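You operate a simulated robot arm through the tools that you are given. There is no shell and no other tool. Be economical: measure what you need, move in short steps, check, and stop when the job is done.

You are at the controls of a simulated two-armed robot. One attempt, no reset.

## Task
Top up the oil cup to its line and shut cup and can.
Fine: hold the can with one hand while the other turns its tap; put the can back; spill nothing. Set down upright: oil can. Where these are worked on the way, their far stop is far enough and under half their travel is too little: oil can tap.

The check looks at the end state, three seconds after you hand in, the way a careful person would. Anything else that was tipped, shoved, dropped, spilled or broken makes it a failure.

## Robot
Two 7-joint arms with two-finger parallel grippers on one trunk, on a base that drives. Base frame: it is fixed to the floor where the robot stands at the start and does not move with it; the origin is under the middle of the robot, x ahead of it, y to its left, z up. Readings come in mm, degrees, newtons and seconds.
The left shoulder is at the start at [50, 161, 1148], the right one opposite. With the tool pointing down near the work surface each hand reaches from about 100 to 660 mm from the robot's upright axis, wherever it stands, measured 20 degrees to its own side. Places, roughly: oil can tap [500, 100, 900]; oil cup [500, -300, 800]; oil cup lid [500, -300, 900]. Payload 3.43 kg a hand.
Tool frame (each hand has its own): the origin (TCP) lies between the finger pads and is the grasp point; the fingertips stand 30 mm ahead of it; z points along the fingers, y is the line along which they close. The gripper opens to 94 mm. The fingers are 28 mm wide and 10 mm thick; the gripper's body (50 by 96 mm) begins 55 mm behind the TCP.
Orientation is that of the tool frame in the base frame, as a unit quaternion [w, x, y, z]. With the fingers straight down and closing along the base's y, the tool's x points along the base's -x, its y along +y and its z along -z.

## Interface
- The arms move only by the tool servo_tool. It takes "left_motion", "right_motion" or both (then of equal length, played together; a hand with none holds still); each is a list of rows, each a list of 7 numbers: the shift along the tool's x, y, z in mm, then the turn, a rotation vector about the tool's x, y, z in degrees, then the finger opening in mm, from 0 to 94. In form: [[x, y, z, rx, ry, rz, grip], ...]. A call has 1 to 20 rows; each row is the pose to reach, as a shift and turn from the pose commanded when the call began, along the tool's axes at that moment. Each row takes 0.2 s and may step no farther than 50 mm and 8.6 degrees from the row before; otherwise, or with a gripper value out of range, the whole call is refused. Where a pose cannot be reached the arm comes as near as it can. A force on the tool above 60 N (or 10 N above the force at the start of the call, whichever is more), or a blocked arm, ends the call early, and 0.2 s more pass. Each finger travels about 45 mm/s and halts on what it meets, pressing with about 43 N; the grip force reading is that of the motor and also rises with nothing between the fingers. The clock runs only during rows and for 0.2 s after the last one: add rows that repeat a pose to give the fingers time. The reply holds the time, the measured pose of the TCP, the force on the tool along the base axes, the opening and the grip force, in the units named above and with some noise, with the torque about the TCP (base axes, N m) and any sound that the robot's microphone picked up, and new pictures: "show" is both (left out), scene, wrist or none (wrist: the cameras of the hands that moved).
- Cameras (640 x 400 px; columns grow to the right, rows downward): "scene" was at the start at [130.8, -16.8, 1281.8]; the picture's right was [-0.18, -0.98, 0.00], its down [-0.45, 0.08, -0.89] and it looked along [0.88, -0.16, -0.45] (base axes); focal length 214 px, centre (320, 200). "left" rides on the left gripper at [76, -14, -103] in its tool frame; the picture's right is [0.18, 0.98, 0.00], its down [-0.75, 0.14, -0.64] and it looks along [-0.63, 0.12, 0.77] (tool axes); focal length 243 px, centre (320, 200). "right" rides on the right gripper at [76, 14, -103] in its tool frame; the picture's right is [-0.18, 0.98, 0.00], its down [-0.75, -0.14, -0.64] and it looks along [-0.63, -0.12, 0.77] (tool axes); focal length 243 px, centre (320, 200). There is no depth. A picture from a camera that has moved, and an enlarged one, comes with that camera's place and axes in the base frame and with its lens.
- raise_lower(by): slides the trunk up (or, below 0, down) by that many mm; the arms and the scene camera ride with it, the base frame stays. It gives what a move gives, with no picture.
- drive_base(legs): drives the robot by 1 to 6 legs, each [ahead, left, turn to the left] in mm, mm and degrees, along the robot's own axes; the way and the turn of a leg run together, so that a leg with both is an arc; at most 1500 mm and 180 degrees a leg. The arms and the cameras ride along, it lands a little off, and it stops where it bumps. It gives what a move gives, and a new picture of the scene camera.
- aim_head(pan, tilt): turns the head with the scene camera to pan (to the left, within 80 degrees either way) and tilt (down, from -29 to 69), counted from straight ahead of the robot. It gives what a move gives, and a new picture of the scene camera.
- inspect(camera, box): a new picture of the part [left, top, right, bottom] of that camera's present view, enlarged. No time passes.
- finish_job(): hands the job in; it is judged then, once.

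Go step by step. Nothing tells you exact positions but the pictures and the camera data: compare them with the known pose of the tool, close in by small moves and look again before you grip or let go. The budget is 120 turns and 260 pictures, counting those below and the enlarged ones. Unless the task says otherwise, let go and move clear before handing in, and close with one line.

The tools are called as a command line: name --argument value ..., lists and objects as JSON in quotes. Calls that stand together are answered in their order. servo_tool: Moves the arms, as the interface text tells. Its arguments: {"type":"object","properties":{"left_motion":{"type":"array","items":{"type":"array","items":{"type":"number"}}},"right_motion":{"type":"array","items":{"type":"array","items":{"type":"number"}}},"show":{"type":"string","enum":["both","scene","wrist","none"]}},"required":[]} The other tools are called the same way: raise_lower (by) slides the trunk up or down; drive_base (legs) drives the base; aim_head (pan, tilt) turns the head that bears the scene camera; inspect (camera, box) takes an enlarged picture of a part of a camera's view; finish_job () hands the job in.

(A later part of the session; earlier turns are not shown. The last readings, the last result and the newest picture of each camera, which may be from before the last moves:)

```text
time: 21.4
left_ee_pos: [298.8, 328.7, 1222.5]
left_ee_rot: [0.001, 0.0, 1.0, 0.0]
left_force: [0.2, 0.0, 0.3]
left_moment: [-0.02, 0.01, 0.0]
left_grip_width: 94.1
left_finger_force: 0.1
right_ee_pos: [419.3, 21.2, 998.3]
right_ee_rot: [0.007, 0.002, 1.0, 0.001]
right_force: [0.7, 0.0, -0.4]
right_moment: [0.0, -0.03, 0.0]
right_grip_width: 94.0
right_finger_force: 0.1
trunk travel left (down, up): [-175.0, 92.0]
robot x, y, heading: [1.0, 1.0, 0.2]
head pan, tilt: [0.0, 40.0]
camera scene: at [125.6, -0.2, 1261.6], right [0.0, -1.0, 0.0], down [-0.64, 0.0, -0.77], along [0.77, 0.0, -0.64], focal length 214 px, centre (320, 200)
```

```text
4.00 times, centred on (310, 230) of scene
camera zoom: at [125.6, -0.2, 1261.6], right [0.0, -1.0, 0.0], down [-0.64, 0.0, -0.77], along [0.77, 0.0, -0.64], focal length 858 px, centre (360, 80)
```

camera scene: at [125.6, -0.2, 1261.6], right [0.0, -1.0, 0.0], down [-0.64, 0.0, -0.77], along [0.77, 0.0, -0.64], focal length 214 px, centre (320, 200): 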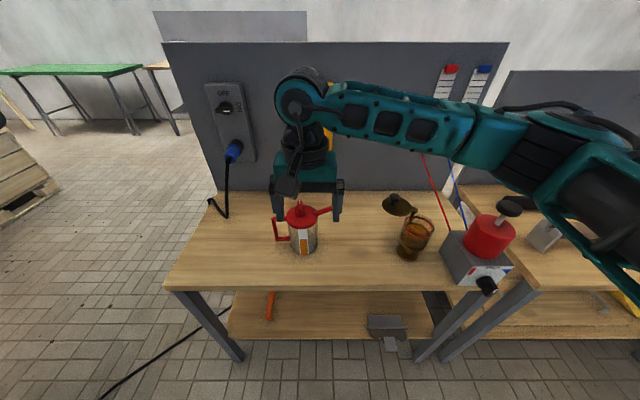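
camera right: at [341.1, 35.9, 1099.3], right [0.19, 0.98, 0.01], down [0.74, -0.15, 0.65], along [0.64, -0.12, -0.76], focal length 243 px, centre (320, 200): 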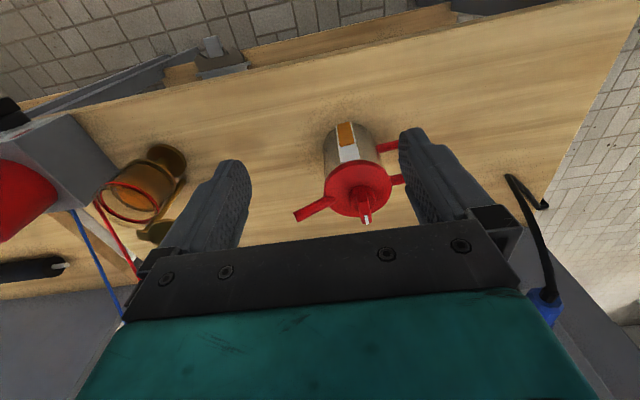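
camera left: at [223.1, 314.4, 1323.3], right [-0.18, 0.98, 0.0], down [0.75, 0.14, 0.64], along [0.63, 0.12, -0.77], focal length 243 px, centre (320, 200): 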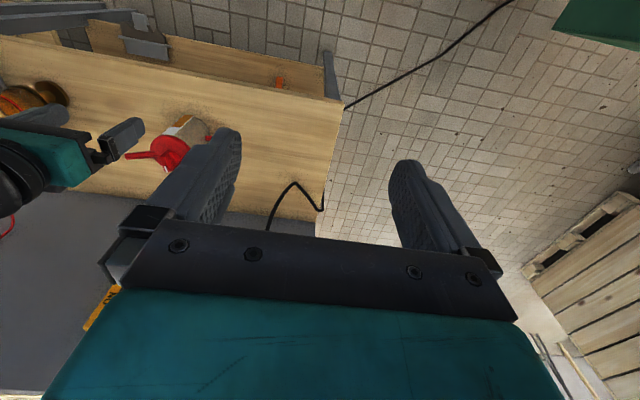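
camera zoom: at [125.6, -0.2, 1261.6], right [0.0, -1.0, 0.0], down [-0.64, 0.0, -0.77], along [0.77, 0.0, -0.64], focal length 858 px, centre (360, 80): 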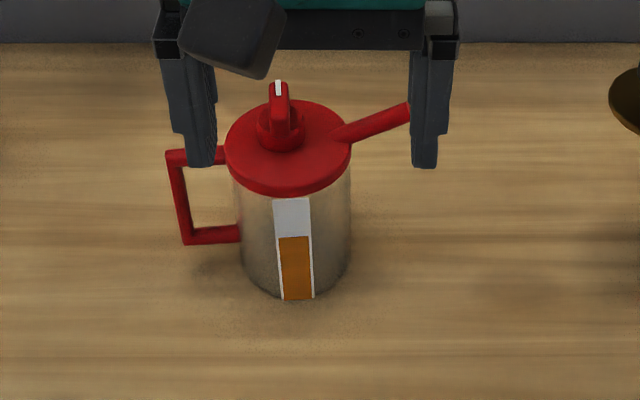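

inspect --camera "right" --box '[285, 110, 425, 240]'

inspect --camera "scene" --box '[280, 190, 330, 230]'

```text
3.08 times, centred on (355, 175) of right
camera zoom: at [341.3, 35.8, 1099.3], right [0.19, 0.98, 0.01], down [0.74, -0.15, 0.65], along [0.64, -0.12, -0.76], focal length 746 px, centre (212, 277)
```

zoom: 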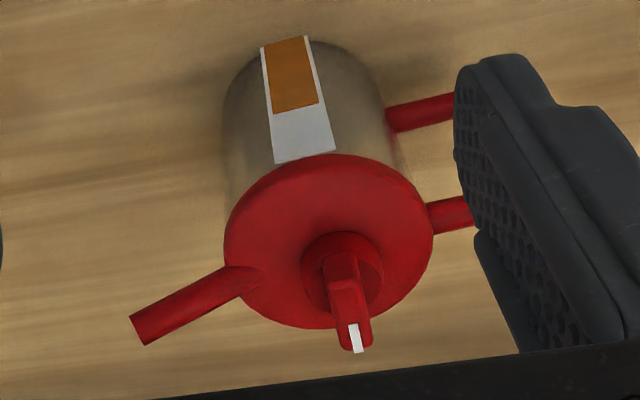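

```text
10.00 times, centred on (305, 210) of scene
camera zoom: at [125.6, -0.2, 1261.6], right [0.0, -1.0, 0.0], down [-0.64, 0.0, -0.77], along [0.77, 0.0, -0.64], focal length 2145 px, centre (470, 100)
```

zoom: 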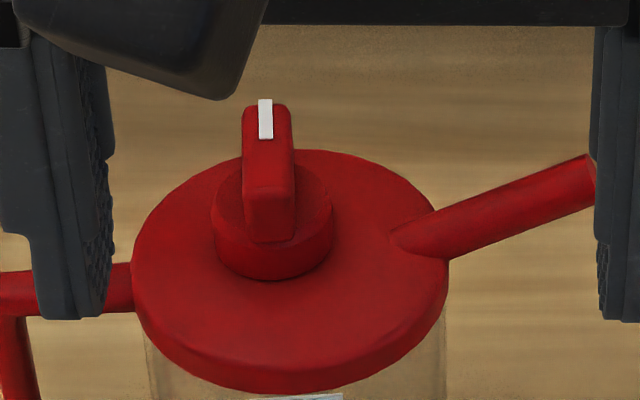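

The can's axis is at about (547, 48), its handle window spans z≈772–840, and the table is at z≈735. I'll pitch the right hand so its fingers point forward and 20° down, in a pre-grasp in front of the can.

servo_tool --right_motion '[[-2, 3, 17, 0, -7.78, 0, 94], [-3, 6, 34, 0, -15.56, 0, 94], [-5, 9, 51, 0, -23.33, 0, 94], [-6, 12, 68, 0, -31.1, 0, 94], [-8, 15, 85, 0, -38.9, 0, 94], [-9, 18, 102, 0, -46.7, 0, 94], [-11, 21, 119, 0, -54.4, 0, 94], [-12, 24, 135, 0, -62.2, 0, 94], [-14, 27, 152, 0, -70, 0, 94], [-14, 27, 152, 0, -70, 0, 94]]'

inspect --camera "scene" --box '[250, 170, 370, 290]'

```text
time: 23.6
left_ee_pos: [299.5, 328.9, 1221.4]
left_ee_rot: [0.001, 0.0, 1.0, 0.0]
left_force: [-0.3, 0.1, -0.4]
left_moment: [-0.04, 0.0, -0.01]
left_grip_width: 93.9
left_finger_force: 0.0
right_ee_pos: [436.2, 49.6, 846.0]
right_ee_rot: [0.58, 0.003, 0.815, 0.001]
right_force: [0.0, -0.2, 0.2]
right_moment: [-0.01, 0.01, 0.01]
right_grip_width: 94.0
right_finger_force: 0.1
trunk travel left (down, up): [-175.0, 92.0]
robot x, y, heading: [-2.3, -1.8, 0.1]
head pan, tilt: [0.0, 40.0]
camera scene: at [125.7, -0.3, 1261.6], right [0.0, -1.0, 0.0], down [-0.64, 0.0, -0.77], along [0.77, 0.0, -0.64], focal length 214 px, centre (320, 200)
camera right: at [313.6, 64.0, 807.7], right [0.07, 0.98, 0.18], down [-0.36, -0.14, 0.92], along [0.93, -0.12, 0.34], focal length 243 px, centre (320, 200)
```

scene: 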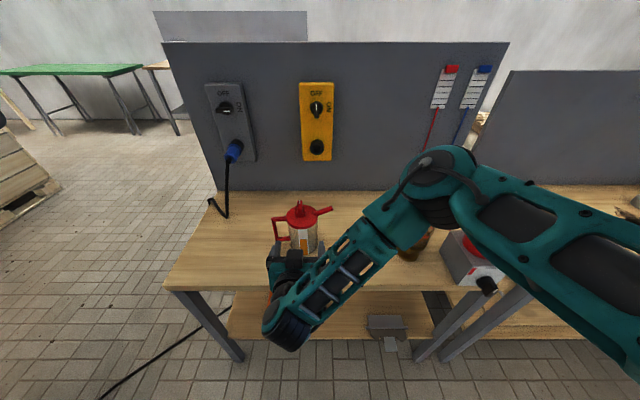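
right: 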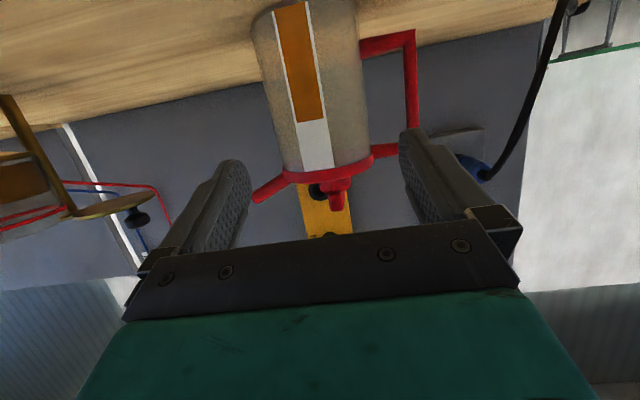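

```text
3.33 times, centred on (310, 230) of scene
camera zoom: at [125.7, -0.3, 1261.6], right [0.0, -1.0, 0.0], down [-0.64, 0.0, -0.77], along [0.77, 0.0, -0.64], focal length 715 px, centre (353, 100)
```

zoom: 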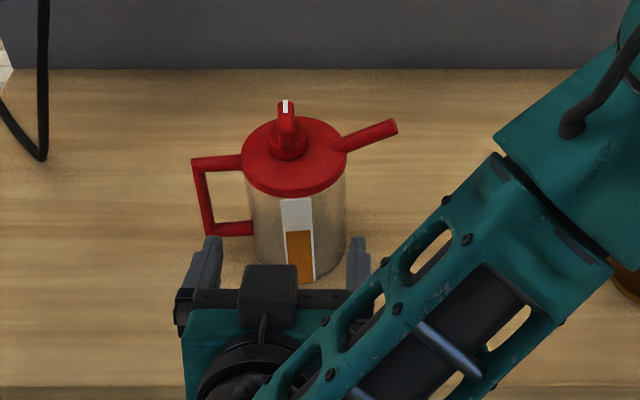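

The alignment looks good. I'll advance halfway along the fingers and check.

servo_tool --right_motion '[[1, -1, 20, 0, 0, 0, 94], [2, -1.5, 40, 0, 0, 0, 94], [3, -1.5, 60, 0, 0, 0, 94], [3, -1.5, 60, 0, 0, 0, 94]]'

inspect --camera "scene" --box '[260, 180, 360, 280]'

inspect --camera "right" --box '[200, 20, 480, 240]'

```text
time: 24.6
left_ee_pos: [299.6, 329.7, 1222.4]
left_ee_rot: [0.001, -0.001, 1.0, 0.0]
left_force: [0.0, 0.3, -0.8]
left_moment: [-0.01, 0.03, 0.03]
left_grip_width: 94.1
left_finger_force: 0.1
right_ee_pos: [491.9, 48.5, 822.9]
right_ee_rot: [0.579, 0.003, 0.815, 0.0]
right_force: [1.0, -0.1, 0.1]
right_moment: [0.01, -0.04, -0.04]
right_grip_width: 94.0
right_finger_force: 0.1
trunk travel left (down, up): [-175.0, 92.0]
robot x, y, heading: [1.3, -2.5, -0.0]
head pan, tilt: [0.0, 40.0]
camera scene: at [125.6, -0.1, 1261.6], right [0.0, -1.0, 0.0], down [-0.64, 0.0, -0.77], along [0.77, 0.0, -0.64], focal length 214 px, centre (320, 200)
camera right: at [369.3, 62.6, 785.4], right [0.07, 0.98, 0.18], down [-0.36, -0.14, 0.92], along [0.93, -0.12, 0.34], focal length 243 px, centre (320, 200)
```

scene: 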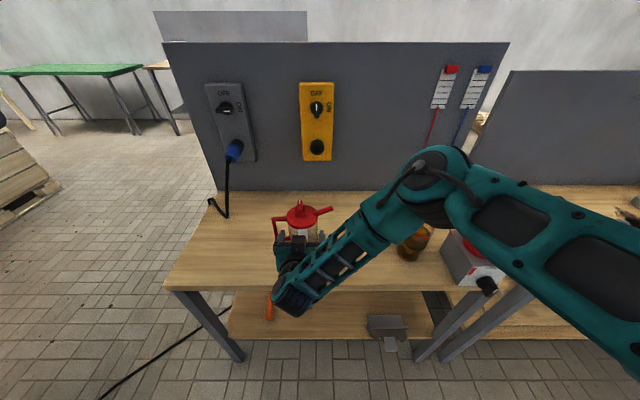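
right: 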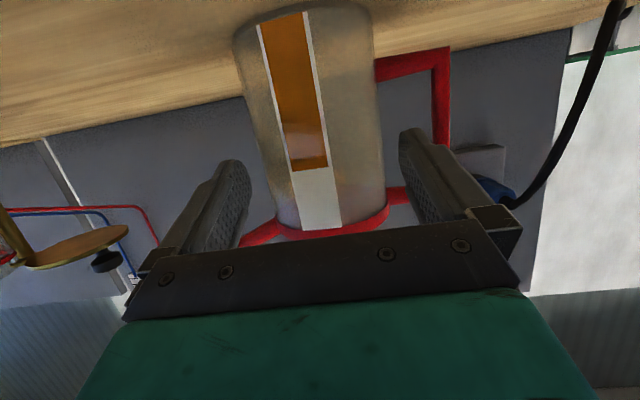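

```text
4.00 times, centred on (310, 230) of scene
camera zoom: at [125.6, -0.1, 1261.6], right [0.0, -1.0, 0.0], down [-0.64, 0.0, -0.77], along [0.77, 0.0, -0.64], focal length 858 px, centre (360, 80)
```

zoom: 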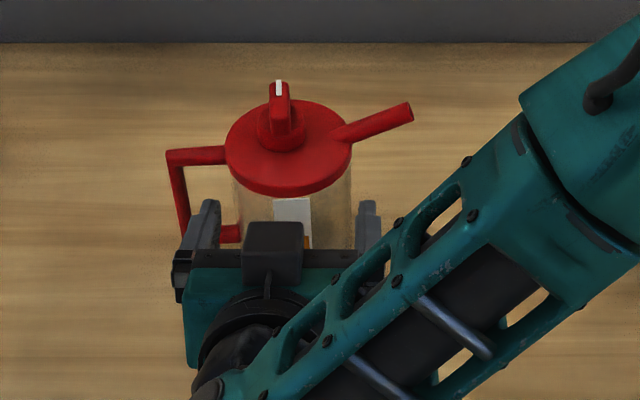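

```text
1.82 times, centred on (340, 130) of right
camera zoom: at [369.3, 62.6, 785.4], right [0.07, 0.98, 0.18], down [-0.36, -0.14, 0.92], along [0.93, -0.12, 0.34], focal length 441 px, centre (284, 327)
```

zoom: 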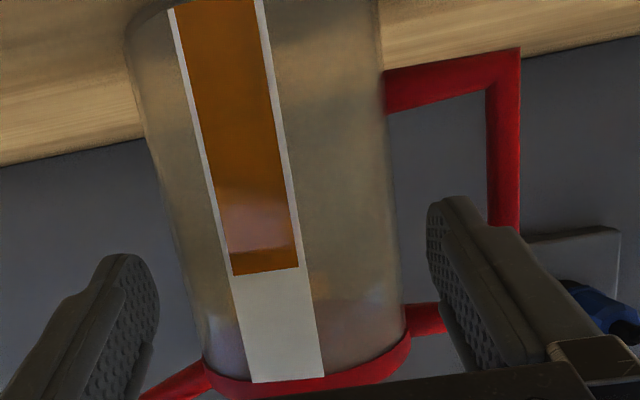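

The handle window lines up with the left finger. I'll advance the rest and then close on the body.

servo_tool --right_motion '[[0, 0, 15, 0, 0, 0, 94], [0, 0, 30, 0, 0, 0, 94], [0, 0, 46, 0, 0, 0, 94], [0, 0, 46, 0, 0, 0, 94]]'

inspect --camera "scene" --box '[260, 180, 360, 280]'

inspect --camera "right" --box '[200, 20, 480, 240]'

```text
time: 25.6
left_ee_pos: [300.0, 328.9, 1221.0]
left_ee_rot: [0.001, 0.0, 1.0, 0.0]
left_force: [-0.1, 0.4, -0.5]
left_moment: [0.01, -0.01, 0.01]
left_grip_width: 94.0
left_finger_force: 0.0
right_ee_pos: [534.1, 47.1, 808.5]
right_ee_rot: [0.579, 0.002, 0.815, 0.0]
right_force: [0.7, 0.9, 0.0]
right_moment: [0.02, -0.01, -0.02]
right_grip_width: 94.0
right_finger_force: 0.0
trunk travel left (down, up): [-175.0, 92.0]
robot x, y, heading: [-0.3, 2.6, -0.0]
head pan, tilt: [0.0, 40.0]
camera scene: at [125.6, -0.1, 1261.6], right [0.0, -1.0, 0.0], down [-0.64, 0.0, -0.77], along [0.77, 0.0, -0.64], focal length 214 px, centre (320, 200)
camera right: at [412.3, 62.3, 770.5], right [0.07, 0.98, 0.18], down [-0.36, -0.14, 0.92], along [0.93, -0.12, 0.34], focal length 243 px, centre (320, 200)
```

scene: 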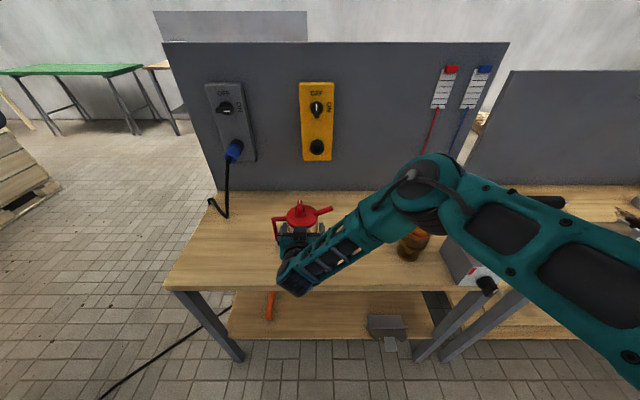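
right: 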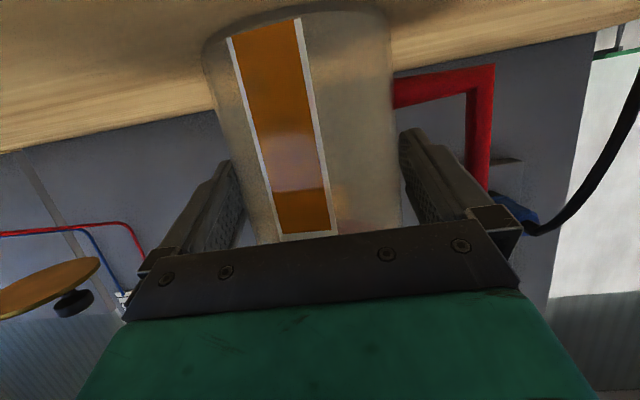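

```text
4.00 times, centred on (310, 230) of scene
camera zoom: at [125.6, -0.1, 1261.6], right [0.0, -1.0, 0.0], down [-0.64, 0.0, -0.77], along [0.77, 0.0, -0.64], focal length 858 px, centre (360, 80)
```

zoom: 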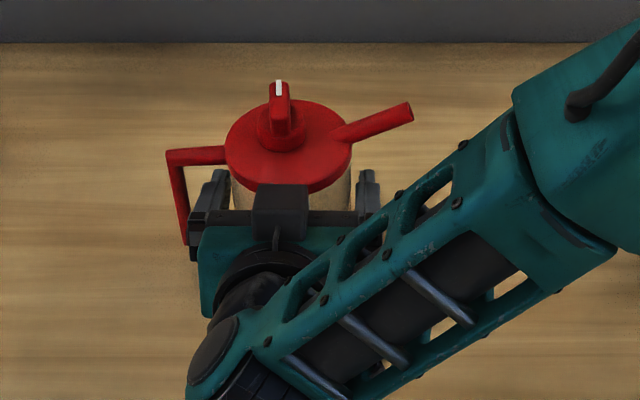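

```text
1.82 times, centred on (340, 130) of right
camera zoom: at [412.3, 62.3, 770.5], right [0.07, 0.98, 0.18], down [-0.36, -0.14, 0.92], along [0.93, -0.12, 0.34], focal length 441 px, centre (284, 327)
```

zoom: 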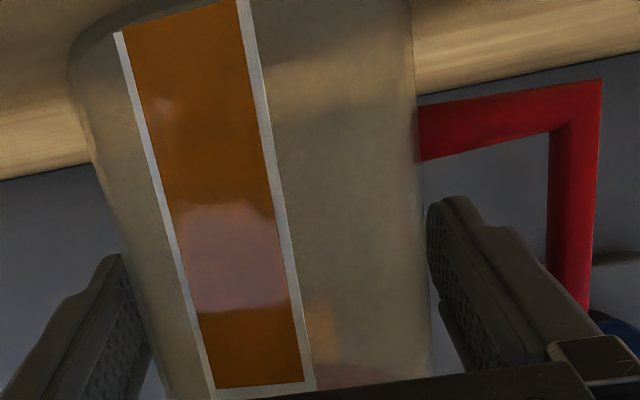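

The position is right, so I'll close on the can body.

servo_tool --right_motion '[[0, 0, 0, 0, 0, 0, 86], [0, 0, 0, 0, 0, 0, 78], [0, 0, 0, 0, 0, 0, 70], [0, 0, 0, 0, 0, 0, 60], [0, 0, 0, 0, 0, 0, 60]]'

inspect --camera "scene" --box '[260, 180, 360, 280]'

```text
time: 26.8
left_ee_pos: [299.9, 328.8, 1222.4]
left_ee_rot: [0.002, 0.0, 1.0, 0.0]
left_force: [0.4, 0.0, -0.5]
left_moment: [0.01, 0.01, 0.01]
left_grip_width: 93.5
left_finger_force: 0.1
right_ee_pos: [534.2, 47.1, 808.2]
right_ee_rot: [0.578, 0.002, 0.816, 0.001]
right_force: [0.5, 1.5, -0.2]
right_moment: [0.0, -0.06, 0.05]
right_grip_width: 87.3
right_finger_force: 43.2
trunk travel left (down, up): [-175.0, 92.0]
robot x, y, heading: [-0.7, -1.2, -0.0]
head pan, tilt: [0.0, 40.0]
camera scene: at [125.7, 0.0, 1261.6], right [0.0, -1.0, 0.0], down [-0.64, 0.0, -0.77], along [0.77, 0.0, -0.64], focal length 214 px, centre (320, 200)
camera right: at [412.2, 62.4, 770.5], right [0.07, 0.98, 0.18], down [-0.36, -0.14, 0.92], along [0.93, -0.12, 0.34], focal length 243 px, centre (320, 200)
```

scene: 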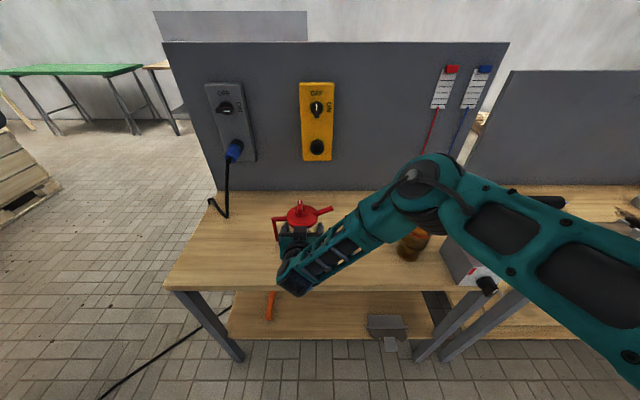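
right: 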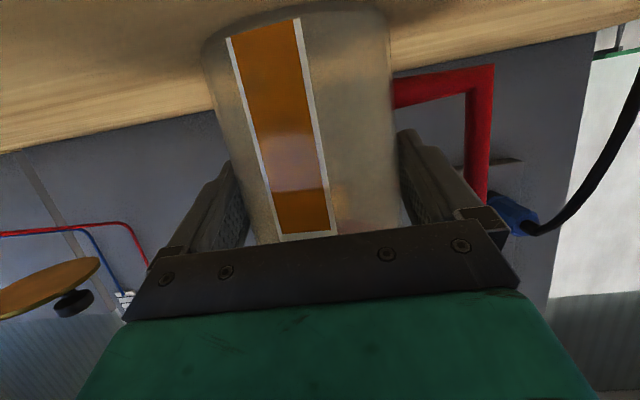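

```text
4.00 times, centred on (310, 230) of scene
camera zoom: at [125.7, 0.0, 1261.6], right [0.0, -1.0, 0.0], down [-0.64, 0.0, -0.77], along [0.77, 0.0, -0.64], focal length 858 px, centre (360, 80)
```

zoom: 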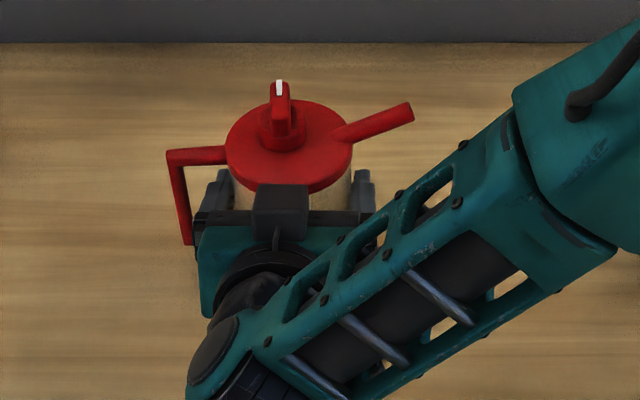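

The grip is firm at 87 mm. I'll lift straight up 40 mm.

servo_tool --right_motion '[[-4.7, 0, -1.6, 0, 0, 0, 60], [-9.5, 0, -3.3, 0, 0, 0, 60], [-18.9, 0, -6.5, 0, 0, 0, 60], [-28.4, 0, -9.8, 0, 0, 0, 60], [-37.8, 0, -13.1, 0, 0, 0, 60], [-37.8, 0, -13.1, 0, 0, 0, 60]]'

inspect --camera "scene" --box '[260, 180, 360, 280]'

```text
time: 28.2
left_ee_pos: [300.9, 329.3, 1222.1]
left_ee_rot: [0.001, 0.0, 1.0, -0.001]
left_force: [-0.4, -0.2, 0.1]
left_moment: [0.0, -0.01, -0.03]
left_grip_width: 94.0
left_finger_force: 0.1
right_ee_pos: [534.4, 46.7, 848.2]
right_ee_rot: [0.579, 0.003, 0.815, 0.0]
right_force: [0.1, 0.5, -3.6]
right_moment: [-0.01, -0.02, -0.02]
right_grip_width: 88.3
right_finger_force: 42.9
trunk travel left (down, up): [-175.0, 92.0]
robot x, y, heading: [-1.2, 3.9, -0.1]
head pan, tilt: [0.0, 40.0]
camera scene: at [126.0, 0.0, 1261.6], right [0.0, -1.0, 0.0], down [-0.64, 0.0, -0.77], along [0.77, 0.0, -0.64], focal length 214 px, centre (320, 200)
camera right: at [412.3, 62.6, 810.0], right [0.07, 0.98, 0.18], down [-0.36, -0.14, 0.92], along [0.93, -0.12, 0.34], focal length 243 px, centre (320, 200)
```

scene: 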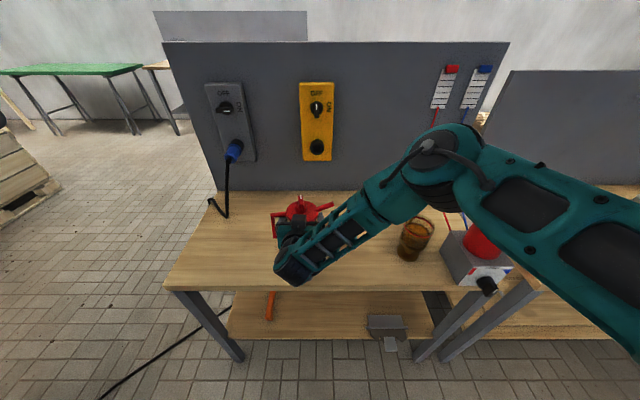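
right: 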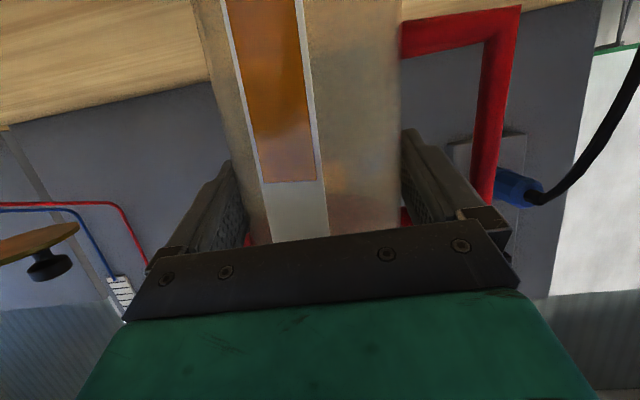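

```text
4.00 times, centred on (310, 230) of scene
camera zoom: at [126.0, 0.0, 1261.6], right [0.0, -1.0, 0.0], down [-0.64, 0.0, -0.77], along [0.77, 0.0, -0.64], focal length 858 px, centre (360, 80)
```

zoom: 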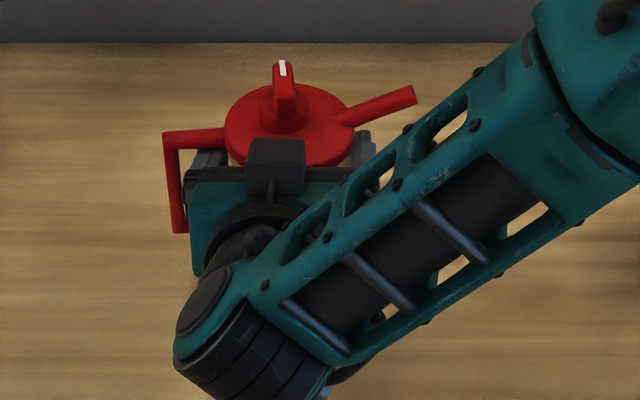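

The gauge shifted in the wrist view, so the can may have slipped down in the grip. I'll check closely.

inspect --camera "right" --box '[180, 0, 540, 250]'

inspect --camera "left" --box '[0, 60, 240, 260]'

inspect --camera "scene" --box '[270, 185, 340, 240]'

```text
1.60 times, centred on (360, 125) of right
camera zoom: at [412.3, 62.6, 810.0], right [0.07, 0.98, 0.18], down [-0.36, -0.14, 0.92], along [0.93, -0.12, 0.34], focal length 388 px, centre (256, 320)
```

zoom: 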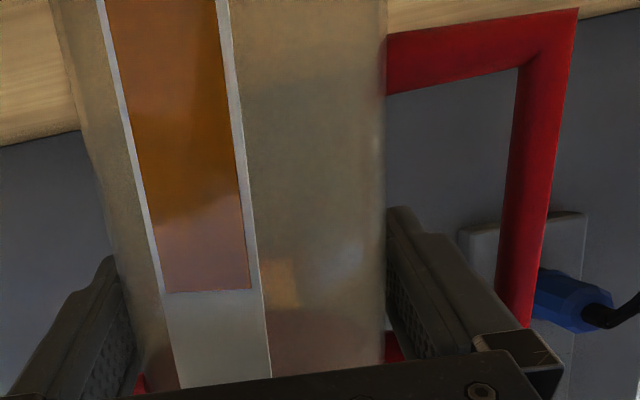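

```text
2.00 times, centred on (120, 160) of left
camera zoom: at [223.4, 314.6, 1323.2], right [-0.18, 0.98, 0.0], down [0.75, 0.14, 0.64], along [0.63, 0.12, -0.77], focal length 485 px, centre (720, 280)
```

zoom: 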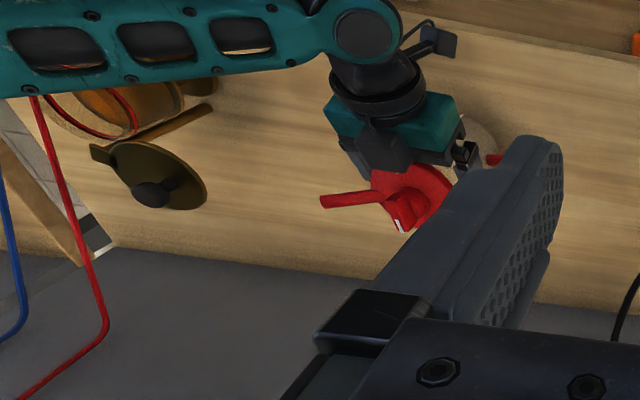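

```text
7.27 times, centred on (305, 212) of scene
camera zoom: at [126.0, 0.0, 1261.6], right [0.0, -1.0, 0.0], down [-0.64, 0.0, -0.77], along [0.77, 0.0, -0.64], focal length 1560 px, centre (429, 109)
```

zoom: 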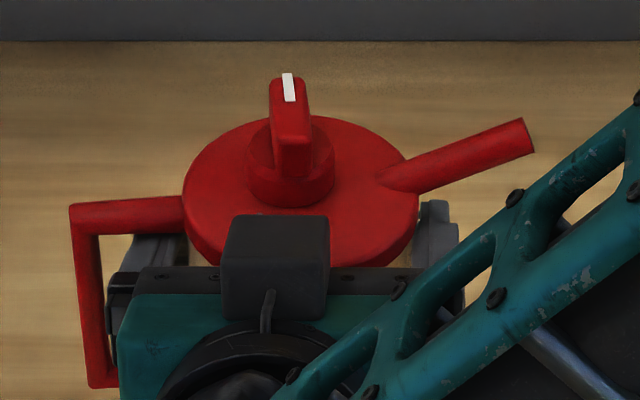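

servo_tool --right_motion '[[0, 0, 0, 0, 0, 0, 60], [0, 0, 0, 0, 0, 0, 60], [0, 0, 0, 0, 0, 0, 60], [0, 0, 0, 0, 0, 0, 60], [0, 0, 0, 0, 0, 0, 60], [0, 0, 0, 0, 0, 0, 60], [0, 0, 0, 0, 0, 0, 60], [0, 0, 0, 0, 0, 0, 60]]' --show "none"

inspect --camera "scene" --box '[270, 185, 340, 240]'

```text
time: 30.0
left_ee_pos: [300.6, 328.6, 1221.5]
left_ee_rot: [0.0, 0.0, 1.0, 0.0]
left_force: [-0.6, -0.9, -0.4]
left_moment: [-0.02, -0.05, -0.03]
left_grip_width: 93.9
left_finger_force: 0.1
right_ee_pos: [534.7, 48.2, 847.9]
right_ee_rot: [0.578, 0.002, 0.816, 0.0]
right_force: [-0.2, -0.7, -4.8]
right_moment: [-0.01, 0.03, 0.02]
right_grip_width: 88.1
right_finger_force: 43.2
trunk travel left (down, up): [-175.0, 92.0]
robot x, y, heading: [3.0, -3.5, -0.3]
head pan, tilt: [0.0, 40.0]
```

```text
7.27 times, centred on (305, 212) of scene
camera zoom: at [126.0, -0.1, 1261.6], right [0.0, -1.0, 0.0], down [-0.64, 0.0, -0.77], along [0.77, 0.0, -0.64], focal length 1560 px, centre (429, 109)
```

zoom: 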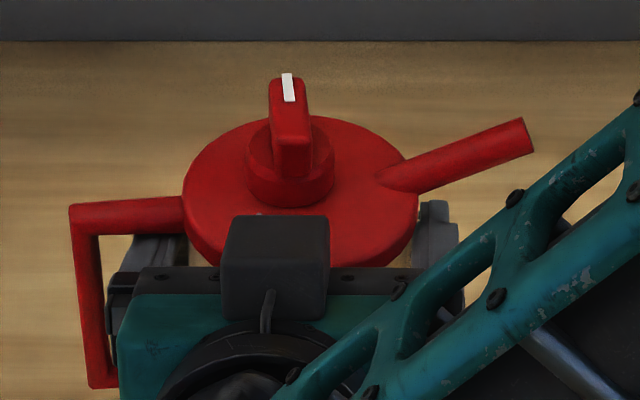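

The can lifted about 21 mm and now hangs on its rim and handle against the fingers, and it is stable. I'll raise and retract it with a 20° yaw, then drive the base right so both arms work comfortably near the cup.

servo_tool --right_motion '[[-9, 0, -8, 0, 0, 0, 60], [-18, 0, -16, 0, 0, 0, 60], [-22, 0, -33, -3.8, 0, -1.3, 60], [-24, 0, -50, -7.6, 0, -2.6, 60], [-25, 0, -66, -11.3, 0, -3.9, 60], [-26, 0, -83, -15.1, 0, -5.2, 60], [-26.1, 0, -98.9, -18.9, 0, -6.5, 60], [-26.1, 0, -98.9, -18.9, 0, -6.5, 60]]'

inspect --camera "scene" --box '[250, 170, 450, 290]'

```text
time: 31.8
left_ee_pos: [299.8, 327.8, 1221.3]
left_ee_rot: [0.0, 0.0, 1.0, 0.0]
left_force: [-0.5, 0.3, -0.1]
left_moment: [-0.01, 0.01, 0.05]
left_grip_width: 93.9
left_finger_force: 0.1
right_ee_pos: [449.7, 51.5, 907.9]
right_ee_rot: [0.57, -0.137, 0.804, 0.099]
right_force: [-0.8, 0.0, -5.3]
right_moment: [-0.01, 0.01, -0.02]
right_grip_width: 88.1
right_finger_force: 42.6
right hand out of reach, approached as far as the arm can: row 7, 8
trunk travel left (down, up): [-175.0, 92.0]
robot x, y, heading: [0.3, -1.5, 0.1]
head pan, tilt: [0.0, 40.0]
camera scene: at [126.0, -0.1, 1261.5], right [0.0, -1.0, 0.0], down [-0.64, 0.0, -0.77], along [0.77, 0.0, -0.64], focal length 214 px, centre (320, 200)
camera right: at [328.5, 23.7, 869.1], right [-0.27, 0.95, 0.18], down [-0.29, -0.25, 0.92], along [0.92, 0.2, 0.34], focal length 243 px, centre (320, 200)
```

scene: 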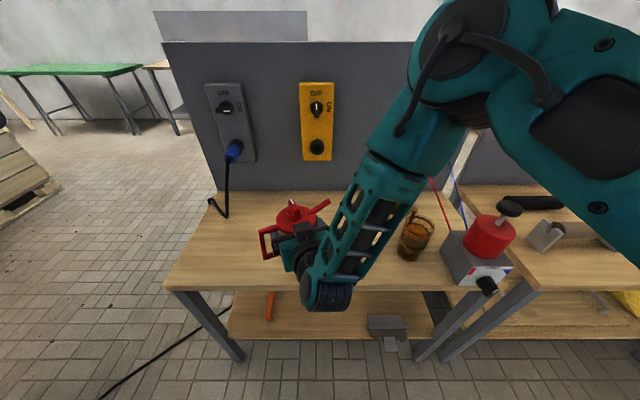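
right: 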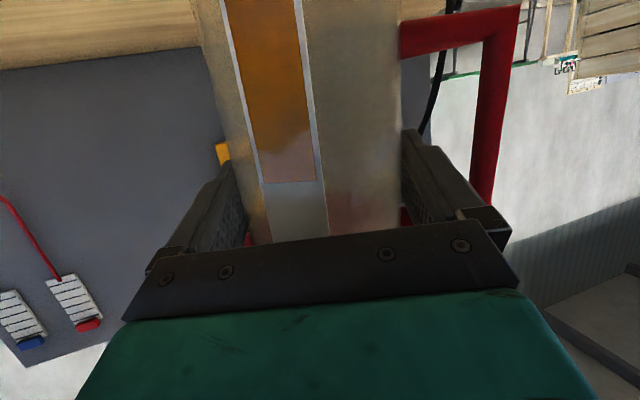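

```text
3.20 times, centred on (350, 230) of scene
camera zoom: at [126.0, -0.1, 1261.5], right [0.0, -1.0, 0.0], down [-0.64, 0.0, -0.77], along [0.77, 0.0, -0.64], focal length 686 px, centre (224, 104)
```

zoom: 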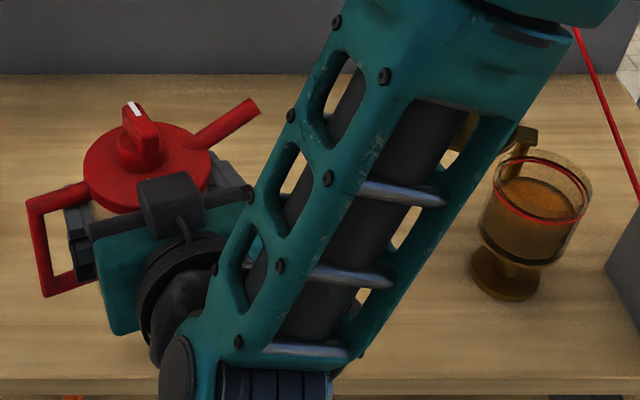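

The arm is folded near its limit, so I'll back the base 100 mm and shift it 220 mm to the right.

drive_base --legs '[[-100, 0, 0], [0, -220, 0]]'

```text
time: 35.1
left_ee_pos: [198.6, 109.5, 1220.9]
left_ee_rot: [0.0, 0.0, 1.0, 0.0]
left_force: [0.3, 0.3, -0.4]
left_moment: [0.03, 0.0, -0.03]
left_grip_width: 94.1
left_finger_force: 0.0
right_ee_pos: [347.6, -169.1, 906.7]
right_ee_rot: [0.57, -0.137, 0.804, 0.099]
right_force: [0.4, -0.4, -4.0]
right_moment: [0.02, 0.02, 0.02]
right_grip_width: 88.1
right_finger_force: 43.1
trunk travel left (down, up): [-175.0, 92.0]
robot x, y, heading: [-104.4, -221.0, -0.1]
head pan, tilt: [0.0, 40.0]
camera scene: at [25.3, -220.1, 1261.6], right [0.0, -1.0, 0.0], down [-0.64, 0.0, -0.77], along [0.77, 0.0, -0.64], focal length 214 px, centre (320, 200)
```

scene: 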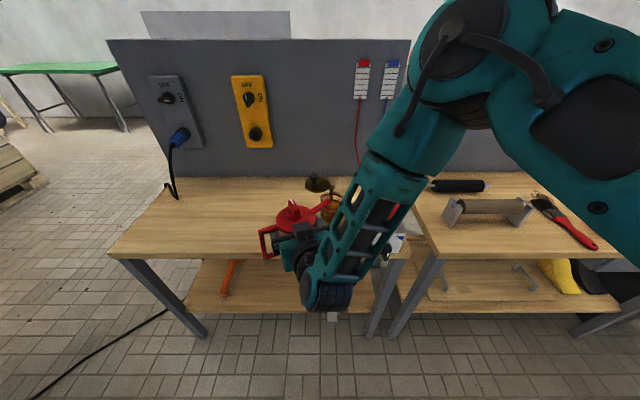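

I'll bring the can forward so the spout tip comes over the cup's near-left part, first most of the way.

servo_tool --right_motion '[[-5, -6, 15, 0, 0, 0, 60], [-10, -11, 29, 0, 0, 0, 60], [-15, -17, 44, 0, 0, 0, 60], [-20, -23, 58, 0, 0, 0, 60], [-26, -29, 73, 0, 0, 0, 60], [-30, -33, 84, 0, 0, 0, 60], [-30, -33, 84, 0, 0, 0, 60]]'

inspect --camera "scene" --box '[250, 150, 410, 260]'

inspect --camera "left" --box '[0, 0, 320, 200]'

```text
time: 36.7
left_ee_pos: [200.0, 109.0, 1221.8]
left_ee_rot: [0.001, 0.0, 1.0, 0.0]
left_force: [0.0, -0.3, -0.8]
left_moment: [-0.01, -0.02, -0.02]
left_grip_width: 94.1
left_finger_force: 0.0
right_ee_pos: [438.3, -151.0, 919.0]
right_ee_rot: [0.567, -0.134, 0.807, 0.093]
right_force: [0.2, 0.4, -4.5]
right_moment: [-0.03, 0.0, 0.0]
right_grip_width: 87.9
right_finger_force: 43.1
right hand out of reach, approached as far as the arm can: row 1, 2, 3, 4, 5, 6, 7
trunk travel left (down, up): [-175.0, 92.0]
robot x, y, heading: [-106.0, -218.8, -0.2]
head pan, tilt: [0.0, 40.0]
camera scene: at [25.2, -219.8, 1261.6], right [0.0, -1.0, 0.0], down [-0.64, 0.0, -0.77], along [0.77, 0.0, -0.64], focal length 214 px, centre (320, 200)
camera right: at [317.9, -176.8, 882.7], right [-0.26, 0.95, 0.17], down [-0.28, -0.24, 0.93], along [0.92, 0.19, 0.33], focal length 243 px, centre (320, 200)
```

scene: 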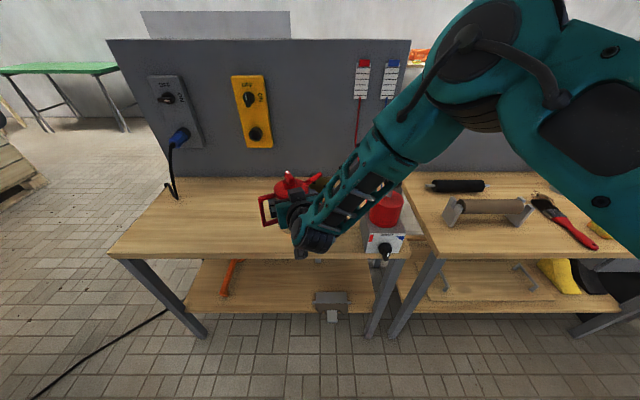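
right: 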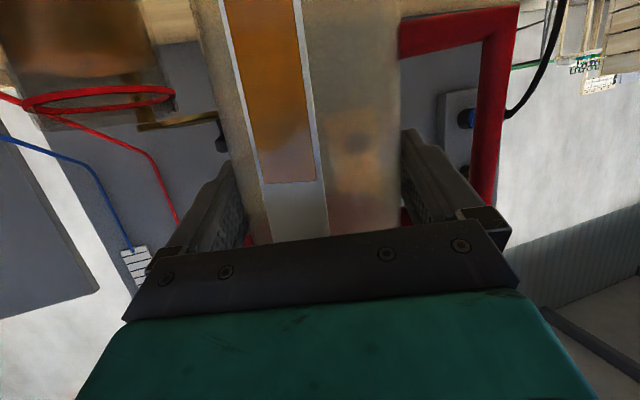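

```text
3.64 times, centred on (330, 205) of scene
camera zoom: at [25.2, -219.8, 1261.6], right [0.0, -1.0, 0.0], down [-0.64, 0.0, -0.77], along [0.77, 0.0, -0.64], focal length 780 px, centre (284, 182)
```

zoom: 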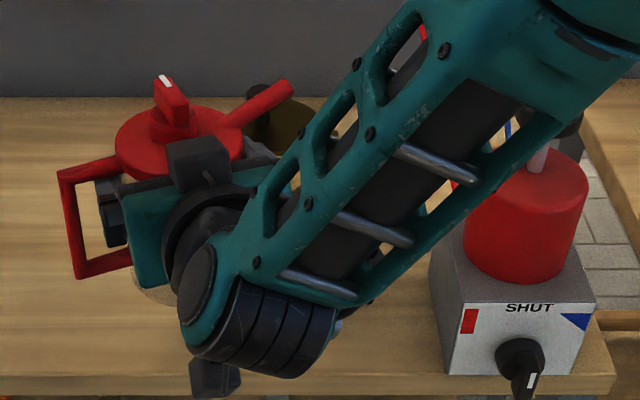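

```text
2.00 times, centred on (160, 100) of left
camera zoom: at [122.8, 94.8, 1323.2], right [-0.18, 0.98, 0.0], down [0.75, 0.14, 0.64], along [0.63, 0.12, -0.77], focal length 485 px, centre (640, 400)
```

zoom: 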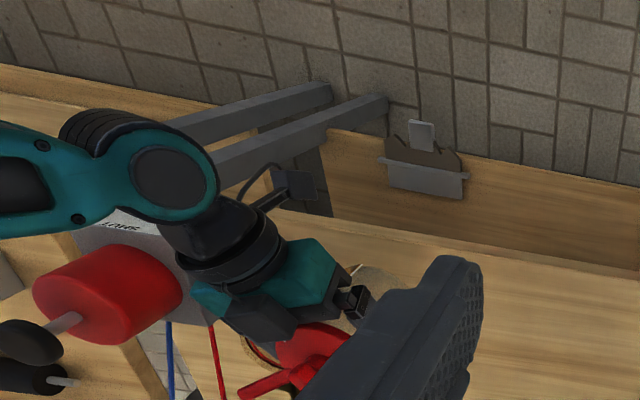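

The right arm is at a wrist limit with the can this far to its left. I'll drive back left by 120 mm so the can sits more in front of the right arm.

drive_base --legs '[[0, 120, 0]]'

servo_tool --right_motion '[[0, 0, 0, 0, 0, 0, 60], [0, 0, 0, 0, 0, 0, 60]]' --show "none"

```text
time: 38.4
left_ee_pos: [200.0, 227.8, 1221.4]
left_ee_rot: [0.0, 0.0, 1.0, 0.0]
left_force: [0.3, -0.2, -0.3]
left_moment: [0.0, 0.01, -0.01]
left_grip_width: 93.8
left_finger_force: 0.0
right_ee_pos: [439.1, -32.6, 920.5]
right_ee_rot: [0.567, -0.133, 0.808, 0.093]
right_force: [-0.2, -0.4, -4.1]
right_moment: [0.0, -0.01, -0.02]
right_grip_width: 88.1
right_finger_force: 43.0
trunk travel left (down, up): [-175.0, 92.0]
robot x, y, heading: [-100.4, -94.6, 0.1]
head pan, tilt: [0.0, 40.0]
camera scene: at [25.5, -100.7, 1261.6], right [0.0, -1.0, 0.0], down [-0.64, 0.0, -0.77], along [0.77, 0.0, -0.64], focal length 214 px, centre (320, 200)
```

scene: 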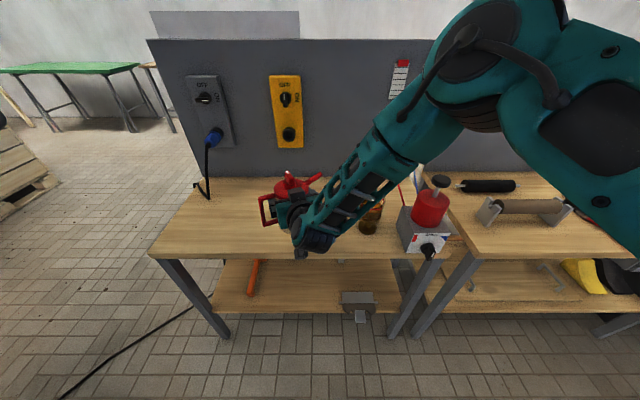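

```text
time: 39.0
left_ee_pos: [200.6, 227.2, 1222.6]
left_ee_rot: [-0.001, 0.0, 1.0, 0.0]
left_force: [0.4, -0.2, 1.2]
left_moment: [-0.02, 0.01, 0.0]
left_grip_width: 94.3
left_finger_force: 0.0
right_ee_pos: [437.4, -32.3, 919.6]
right_ee_rot: [0.567, -0.134, 0.808, 0.093]
right_force: [1.6, 0.6, -4.3]
right_moment: [0.01, 0.02, -0.02]
right_grip_width: 87.9
right_finger_force: 42.8
trunk travel left (down, up): [-175.0, 92.0]
robot x, y, heading: [-101.5, -99.8, -0.2]
head pan, tilt: [0.0, 40.0]
```

servo_tool --right_motion '[[4.4, -17.5, -4.7, 0, 0, 0, 60], [8.8, -35, -9.3, 0, 0, 0, 60], [13, -52, -14, 0, 0, 0, 60], [17.5, -70, -18.7, 0, 0, 0, 60], [22, -87, -23.3, 0, 0, 0, 60], [26.3, -104, -28, 0, 0, 0, 60], [26.3, -104, -28, 0, 0, 0, 60]]'

inspect --camera "scene" --box '[280, 150, 440, 260]'

```text
time: 40.6
left_ee_pos: [200.1, 228.0, 1222.5]
left_ee_rot: [0.0, 0.0, 1.0, -0.001]
left_force: [-0.4, -0.4, 0.1]
left_moment: [0.0, 0.0, 0.03]
left_grip_width: 93.8
left_finger_force: 0.0
right_ee_pos: [426.4, -71.9, 945.4]
right_ee_rot: [0.563, -0.127, 0.813, 0.082]
right_force: [0.2, -0.1, -4.3]
right_moment: [0.0, -0.04, 0.01]
right_grip_width: 88.0
right_finger_force: 42.6
right hand out of reach, approached as far as the arm can: row 1, 2, 3, 4, 5, 6, 7
trunk travel left (down, up): [-175.0, 92.0]
robot x, y, heading: [-102.7, -100.4, -0.2]
head pan, tilt: [0.0, 40.0]
camera scene: at [25.5, -101.2, 1261.6], right [0.0, -1.0, 0.0], down [-0.64, 0.0, -0.77], along [0.77, 0.0, -0.64], focal length 214 px, centre (320, 200)
camera right: at [304.5, -94.9, 910.2], right [-0.23, 0.96, 0.16], down [-0.28, -0.23, 0.93], along [0.93, 0.17, 0.32], focal length 243 px, centre (320, 200)
```

scene: 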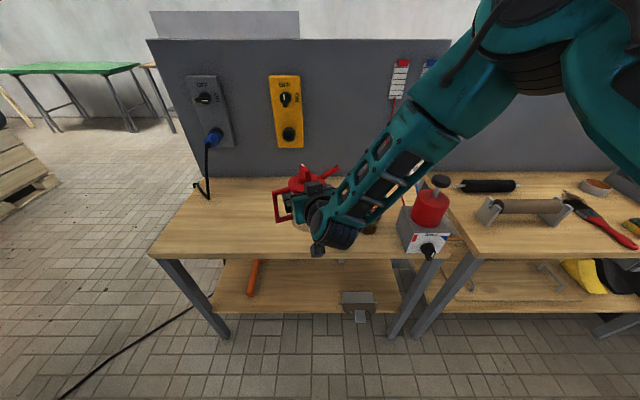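
right: 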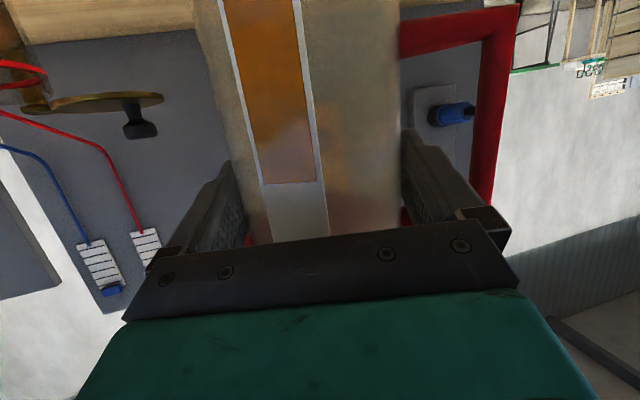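

```text
3.64 times, centred on (360, 205) of scene
camera zoom: at [25.5, -101.2, 1261.6], right [0.0, -1.0, 0.0], down [-0.64, 0.0, -0.77], along [0.77, 0.0, -0.64], focal length 780 px, centre (174, 182)
```

zoom: 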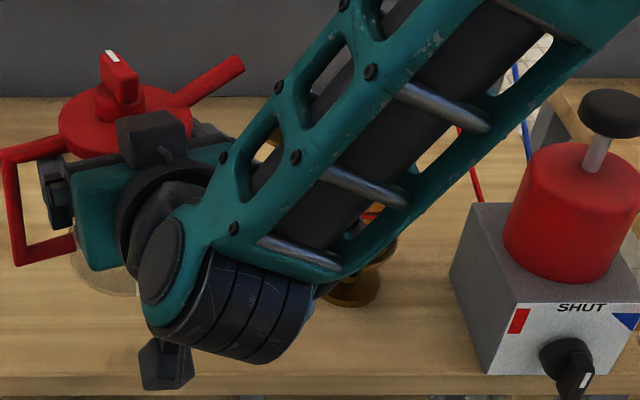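

The wrist bend is the limit, so the arm needs to be more extended. I'll back the base another 80 mm and then reach forward.

drive_base --legs '[[-80, 0, 0]]'

servo_tool --right_motion '[[-5, -5, 15, 0, 0, 0, 60], [-9, -10, 30, 0, 0, 0, 60], [-14, -15, 45, 0, 0, 0, 60], [-18, -20, 60, 0, 0, 0, 60], [-23, -25, 75, 0, 0, 0, 60], [-27, -30, 90, 0, 0, 0, 60], [-27, -30, 90, 0, 0, 0, 60]]'

```text
time: 41.7
left_ee_pos: [119.8, 227.1, 1221.0]
left_ee_rot: [0.0, 0.001, 1.0, 0.0]
left_force: [0.8, -0.3, -0.6]
left_moment: [0.01, -0.01, 0.0]
left_grip_width: 94.2
left_finger_force: 0.0
right_ee_pos: [345.4, -72.0, 945.9]
right_ee_rot: [0.563, -0.127, 0.812, 0.082]
right_force: [-0.9, 0.4, -3.6]
right_moment: [-0.01, 0.02, 0.0]
right_grip_width: 88.1
right_finger_force: 42.7
trunk travel left (down, up): [-175.0, 92.0]
robot x, y, heading: [-179.1, -102.6, -0.1]
head pan, tilt: [0.0, 40.0]
camera scene: at [-55.0, -100.9, 1261.7], right [0.0, -1.0, 0.0], down [-0.64, 0.0, -0.77], along [0.77, 0.0, -0.64], focal length 214 px, centre (320, 200)
```

scene: 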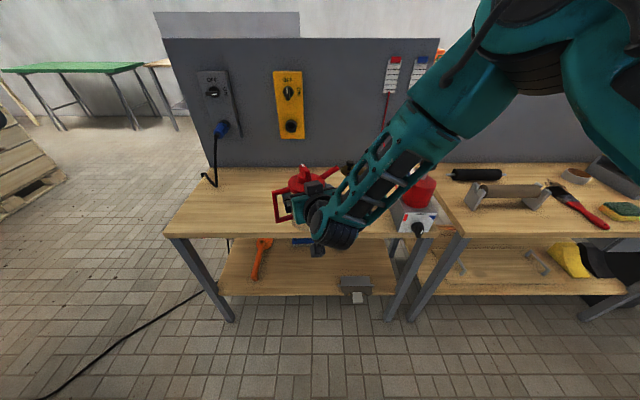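

```text
time: 43.3
left_ee_pos: [120.3, 227.1, 1222.0]
left_ee_rot: [0.0, 0.002, 1.0, 0.0]
left_force: [-0.1, 0.7, 0.3]
left_moment: [0.0, 0.0, 0.01]
left_grip_width: 94.1
left_finger_force: 0.0
right_ee_pos: [428.1, -65.0, 945.1]
right_ee_rot: [0.561, -0.124, 0.815, 0.078]
right_force: [0.2, -0.4, -4.4]
right_moment: [-0.03, 0.04, 0.0]
right_grip_width: 87.7
right_finger_force: 42.8
right hand out of reach, approached as far as the arm can: row 2, 3, 4, 5, 6, 7
trunk travel left (down, up): [-175.0, 92.0]
robot x, y, heading: [-177.8, -101.4, 0.0]
head pan, tilt: [0.0, 40.0]
camera scene: at [-54.0, -100.9, 1261.6], right [0.0, -1.0, 0.0], down [-0.64, 0.0, -0.77], along [0.77, 0.0, -0.64], focal length 214 px, centre (320, 200)
camera right: at [306.4, -87.7, 910.3], right [-0.22, 0.96, 0.16], down [-0.28, -0.22, 0.94], along [0.93, 0.17, 0.32], focal length 243 px, centre (320, 200)
```

scene: 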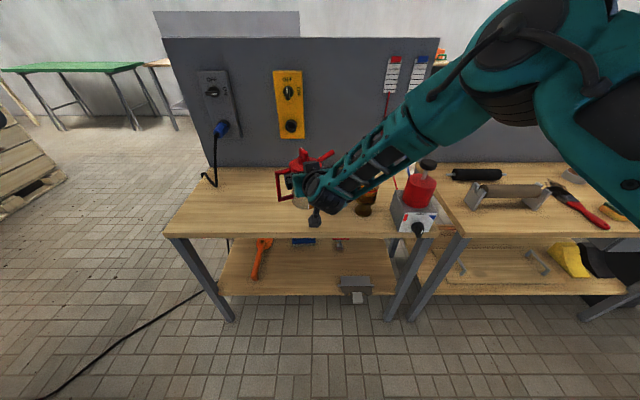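
right: 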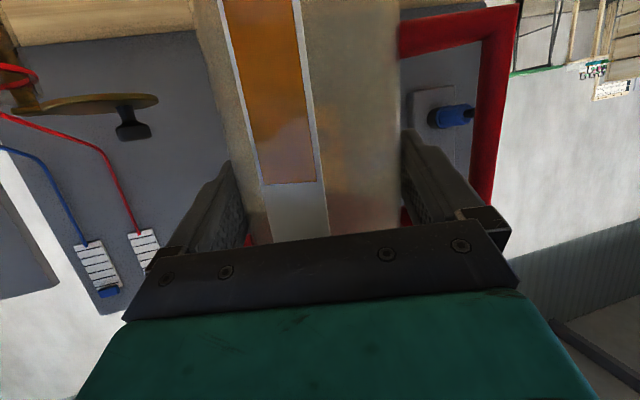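

Yawing left is what the arm dislikes. I'll return to zero yaw, which was comfortable before, and bring the can in with the spout tip slightly short of the cup centre.

servo_tool --right_motion '[[14, 6, -5, 3.9, 0, 1.5, 60], [28, 12, -10, 7.8, 0.1, 3, 60], [42, 19, -16, 11.6, 0.1, 4.5, 60], [56, 25, -21, 15.5, 0.2, 6, 60], [56, 25, -21, 15.5, 0.2, 6, 60]]' --show "none"

raise_lower --by 60

inspect --camera "scene" --box '[240, 110, 460, 260]'

```text
time: 44.5
left_ee_pos: [120.9, 226.5, 1222.8]
left_ee_rot: [-0.001, 0.001, 1.0, 0.0]
left_force: [0.2, 0.2, -0.3]
left_moment: [-0.03, 0.04, 0.0]
left_grip_width: 94.0
left_finger_force: 0.1
right_ee_pos: [382.9, -52.5, 900.2]
right_ee_rot: [0.568, -0.007, 0.823, 0.0]
right_force: [-0.3, 0.4, -4.8]
right_moment: [-0.03, 0.0, 0.06]
right_grip_width: 87.9
right_finger_force: 42.5
trunk travel left (down, up): [-175.0, 92.0]
robot x, y, heading: [-179.5, -105.2, -0.2]
head pan, tilt: [0.0, 40.0]
```

```text
time: 45.5
left_ee_pos: [120.8, 227.9, 1282.7]
left_ee_rot: [0.0, 0.001, 1.0, 0.0]
left_force: [-0.1, -0.8, -0.2]
left_moment: [-0.01, 0.0, 0.03]
left_grip_width: 94.2
left_finger_force: 0.1
right_ee_pos: [383.1, -52.3, 960.2]
right_ee_rot: [0.568, -0.008, 0.823, 0.001]
right_force: [0.4, 0.2, -4.8]
right_moment: [-0.02, 0.04, 0.0]
right_grip_width: 87.6
right_finger_force: 42.7
trunk travel left (down, up): [-235.0, 32.0]
robot x, y, heading: [-185.5, -100.2, 0.1]
head pan, tilt: [0.0, 40.0]
```

```text
2.67 times, centred on (350, 185) of scene
camera zoom: at [-53.9, -100.8, 1321.5], right [0.0, -1.0, 0.0], down [-0.64, 0.0, -0.77], along [0.77, 0.0, -0.64], focal length 572 px, centre (240, 240)
```

zoom: 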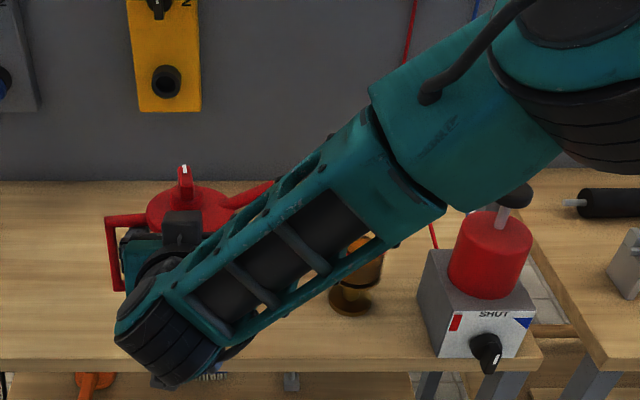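

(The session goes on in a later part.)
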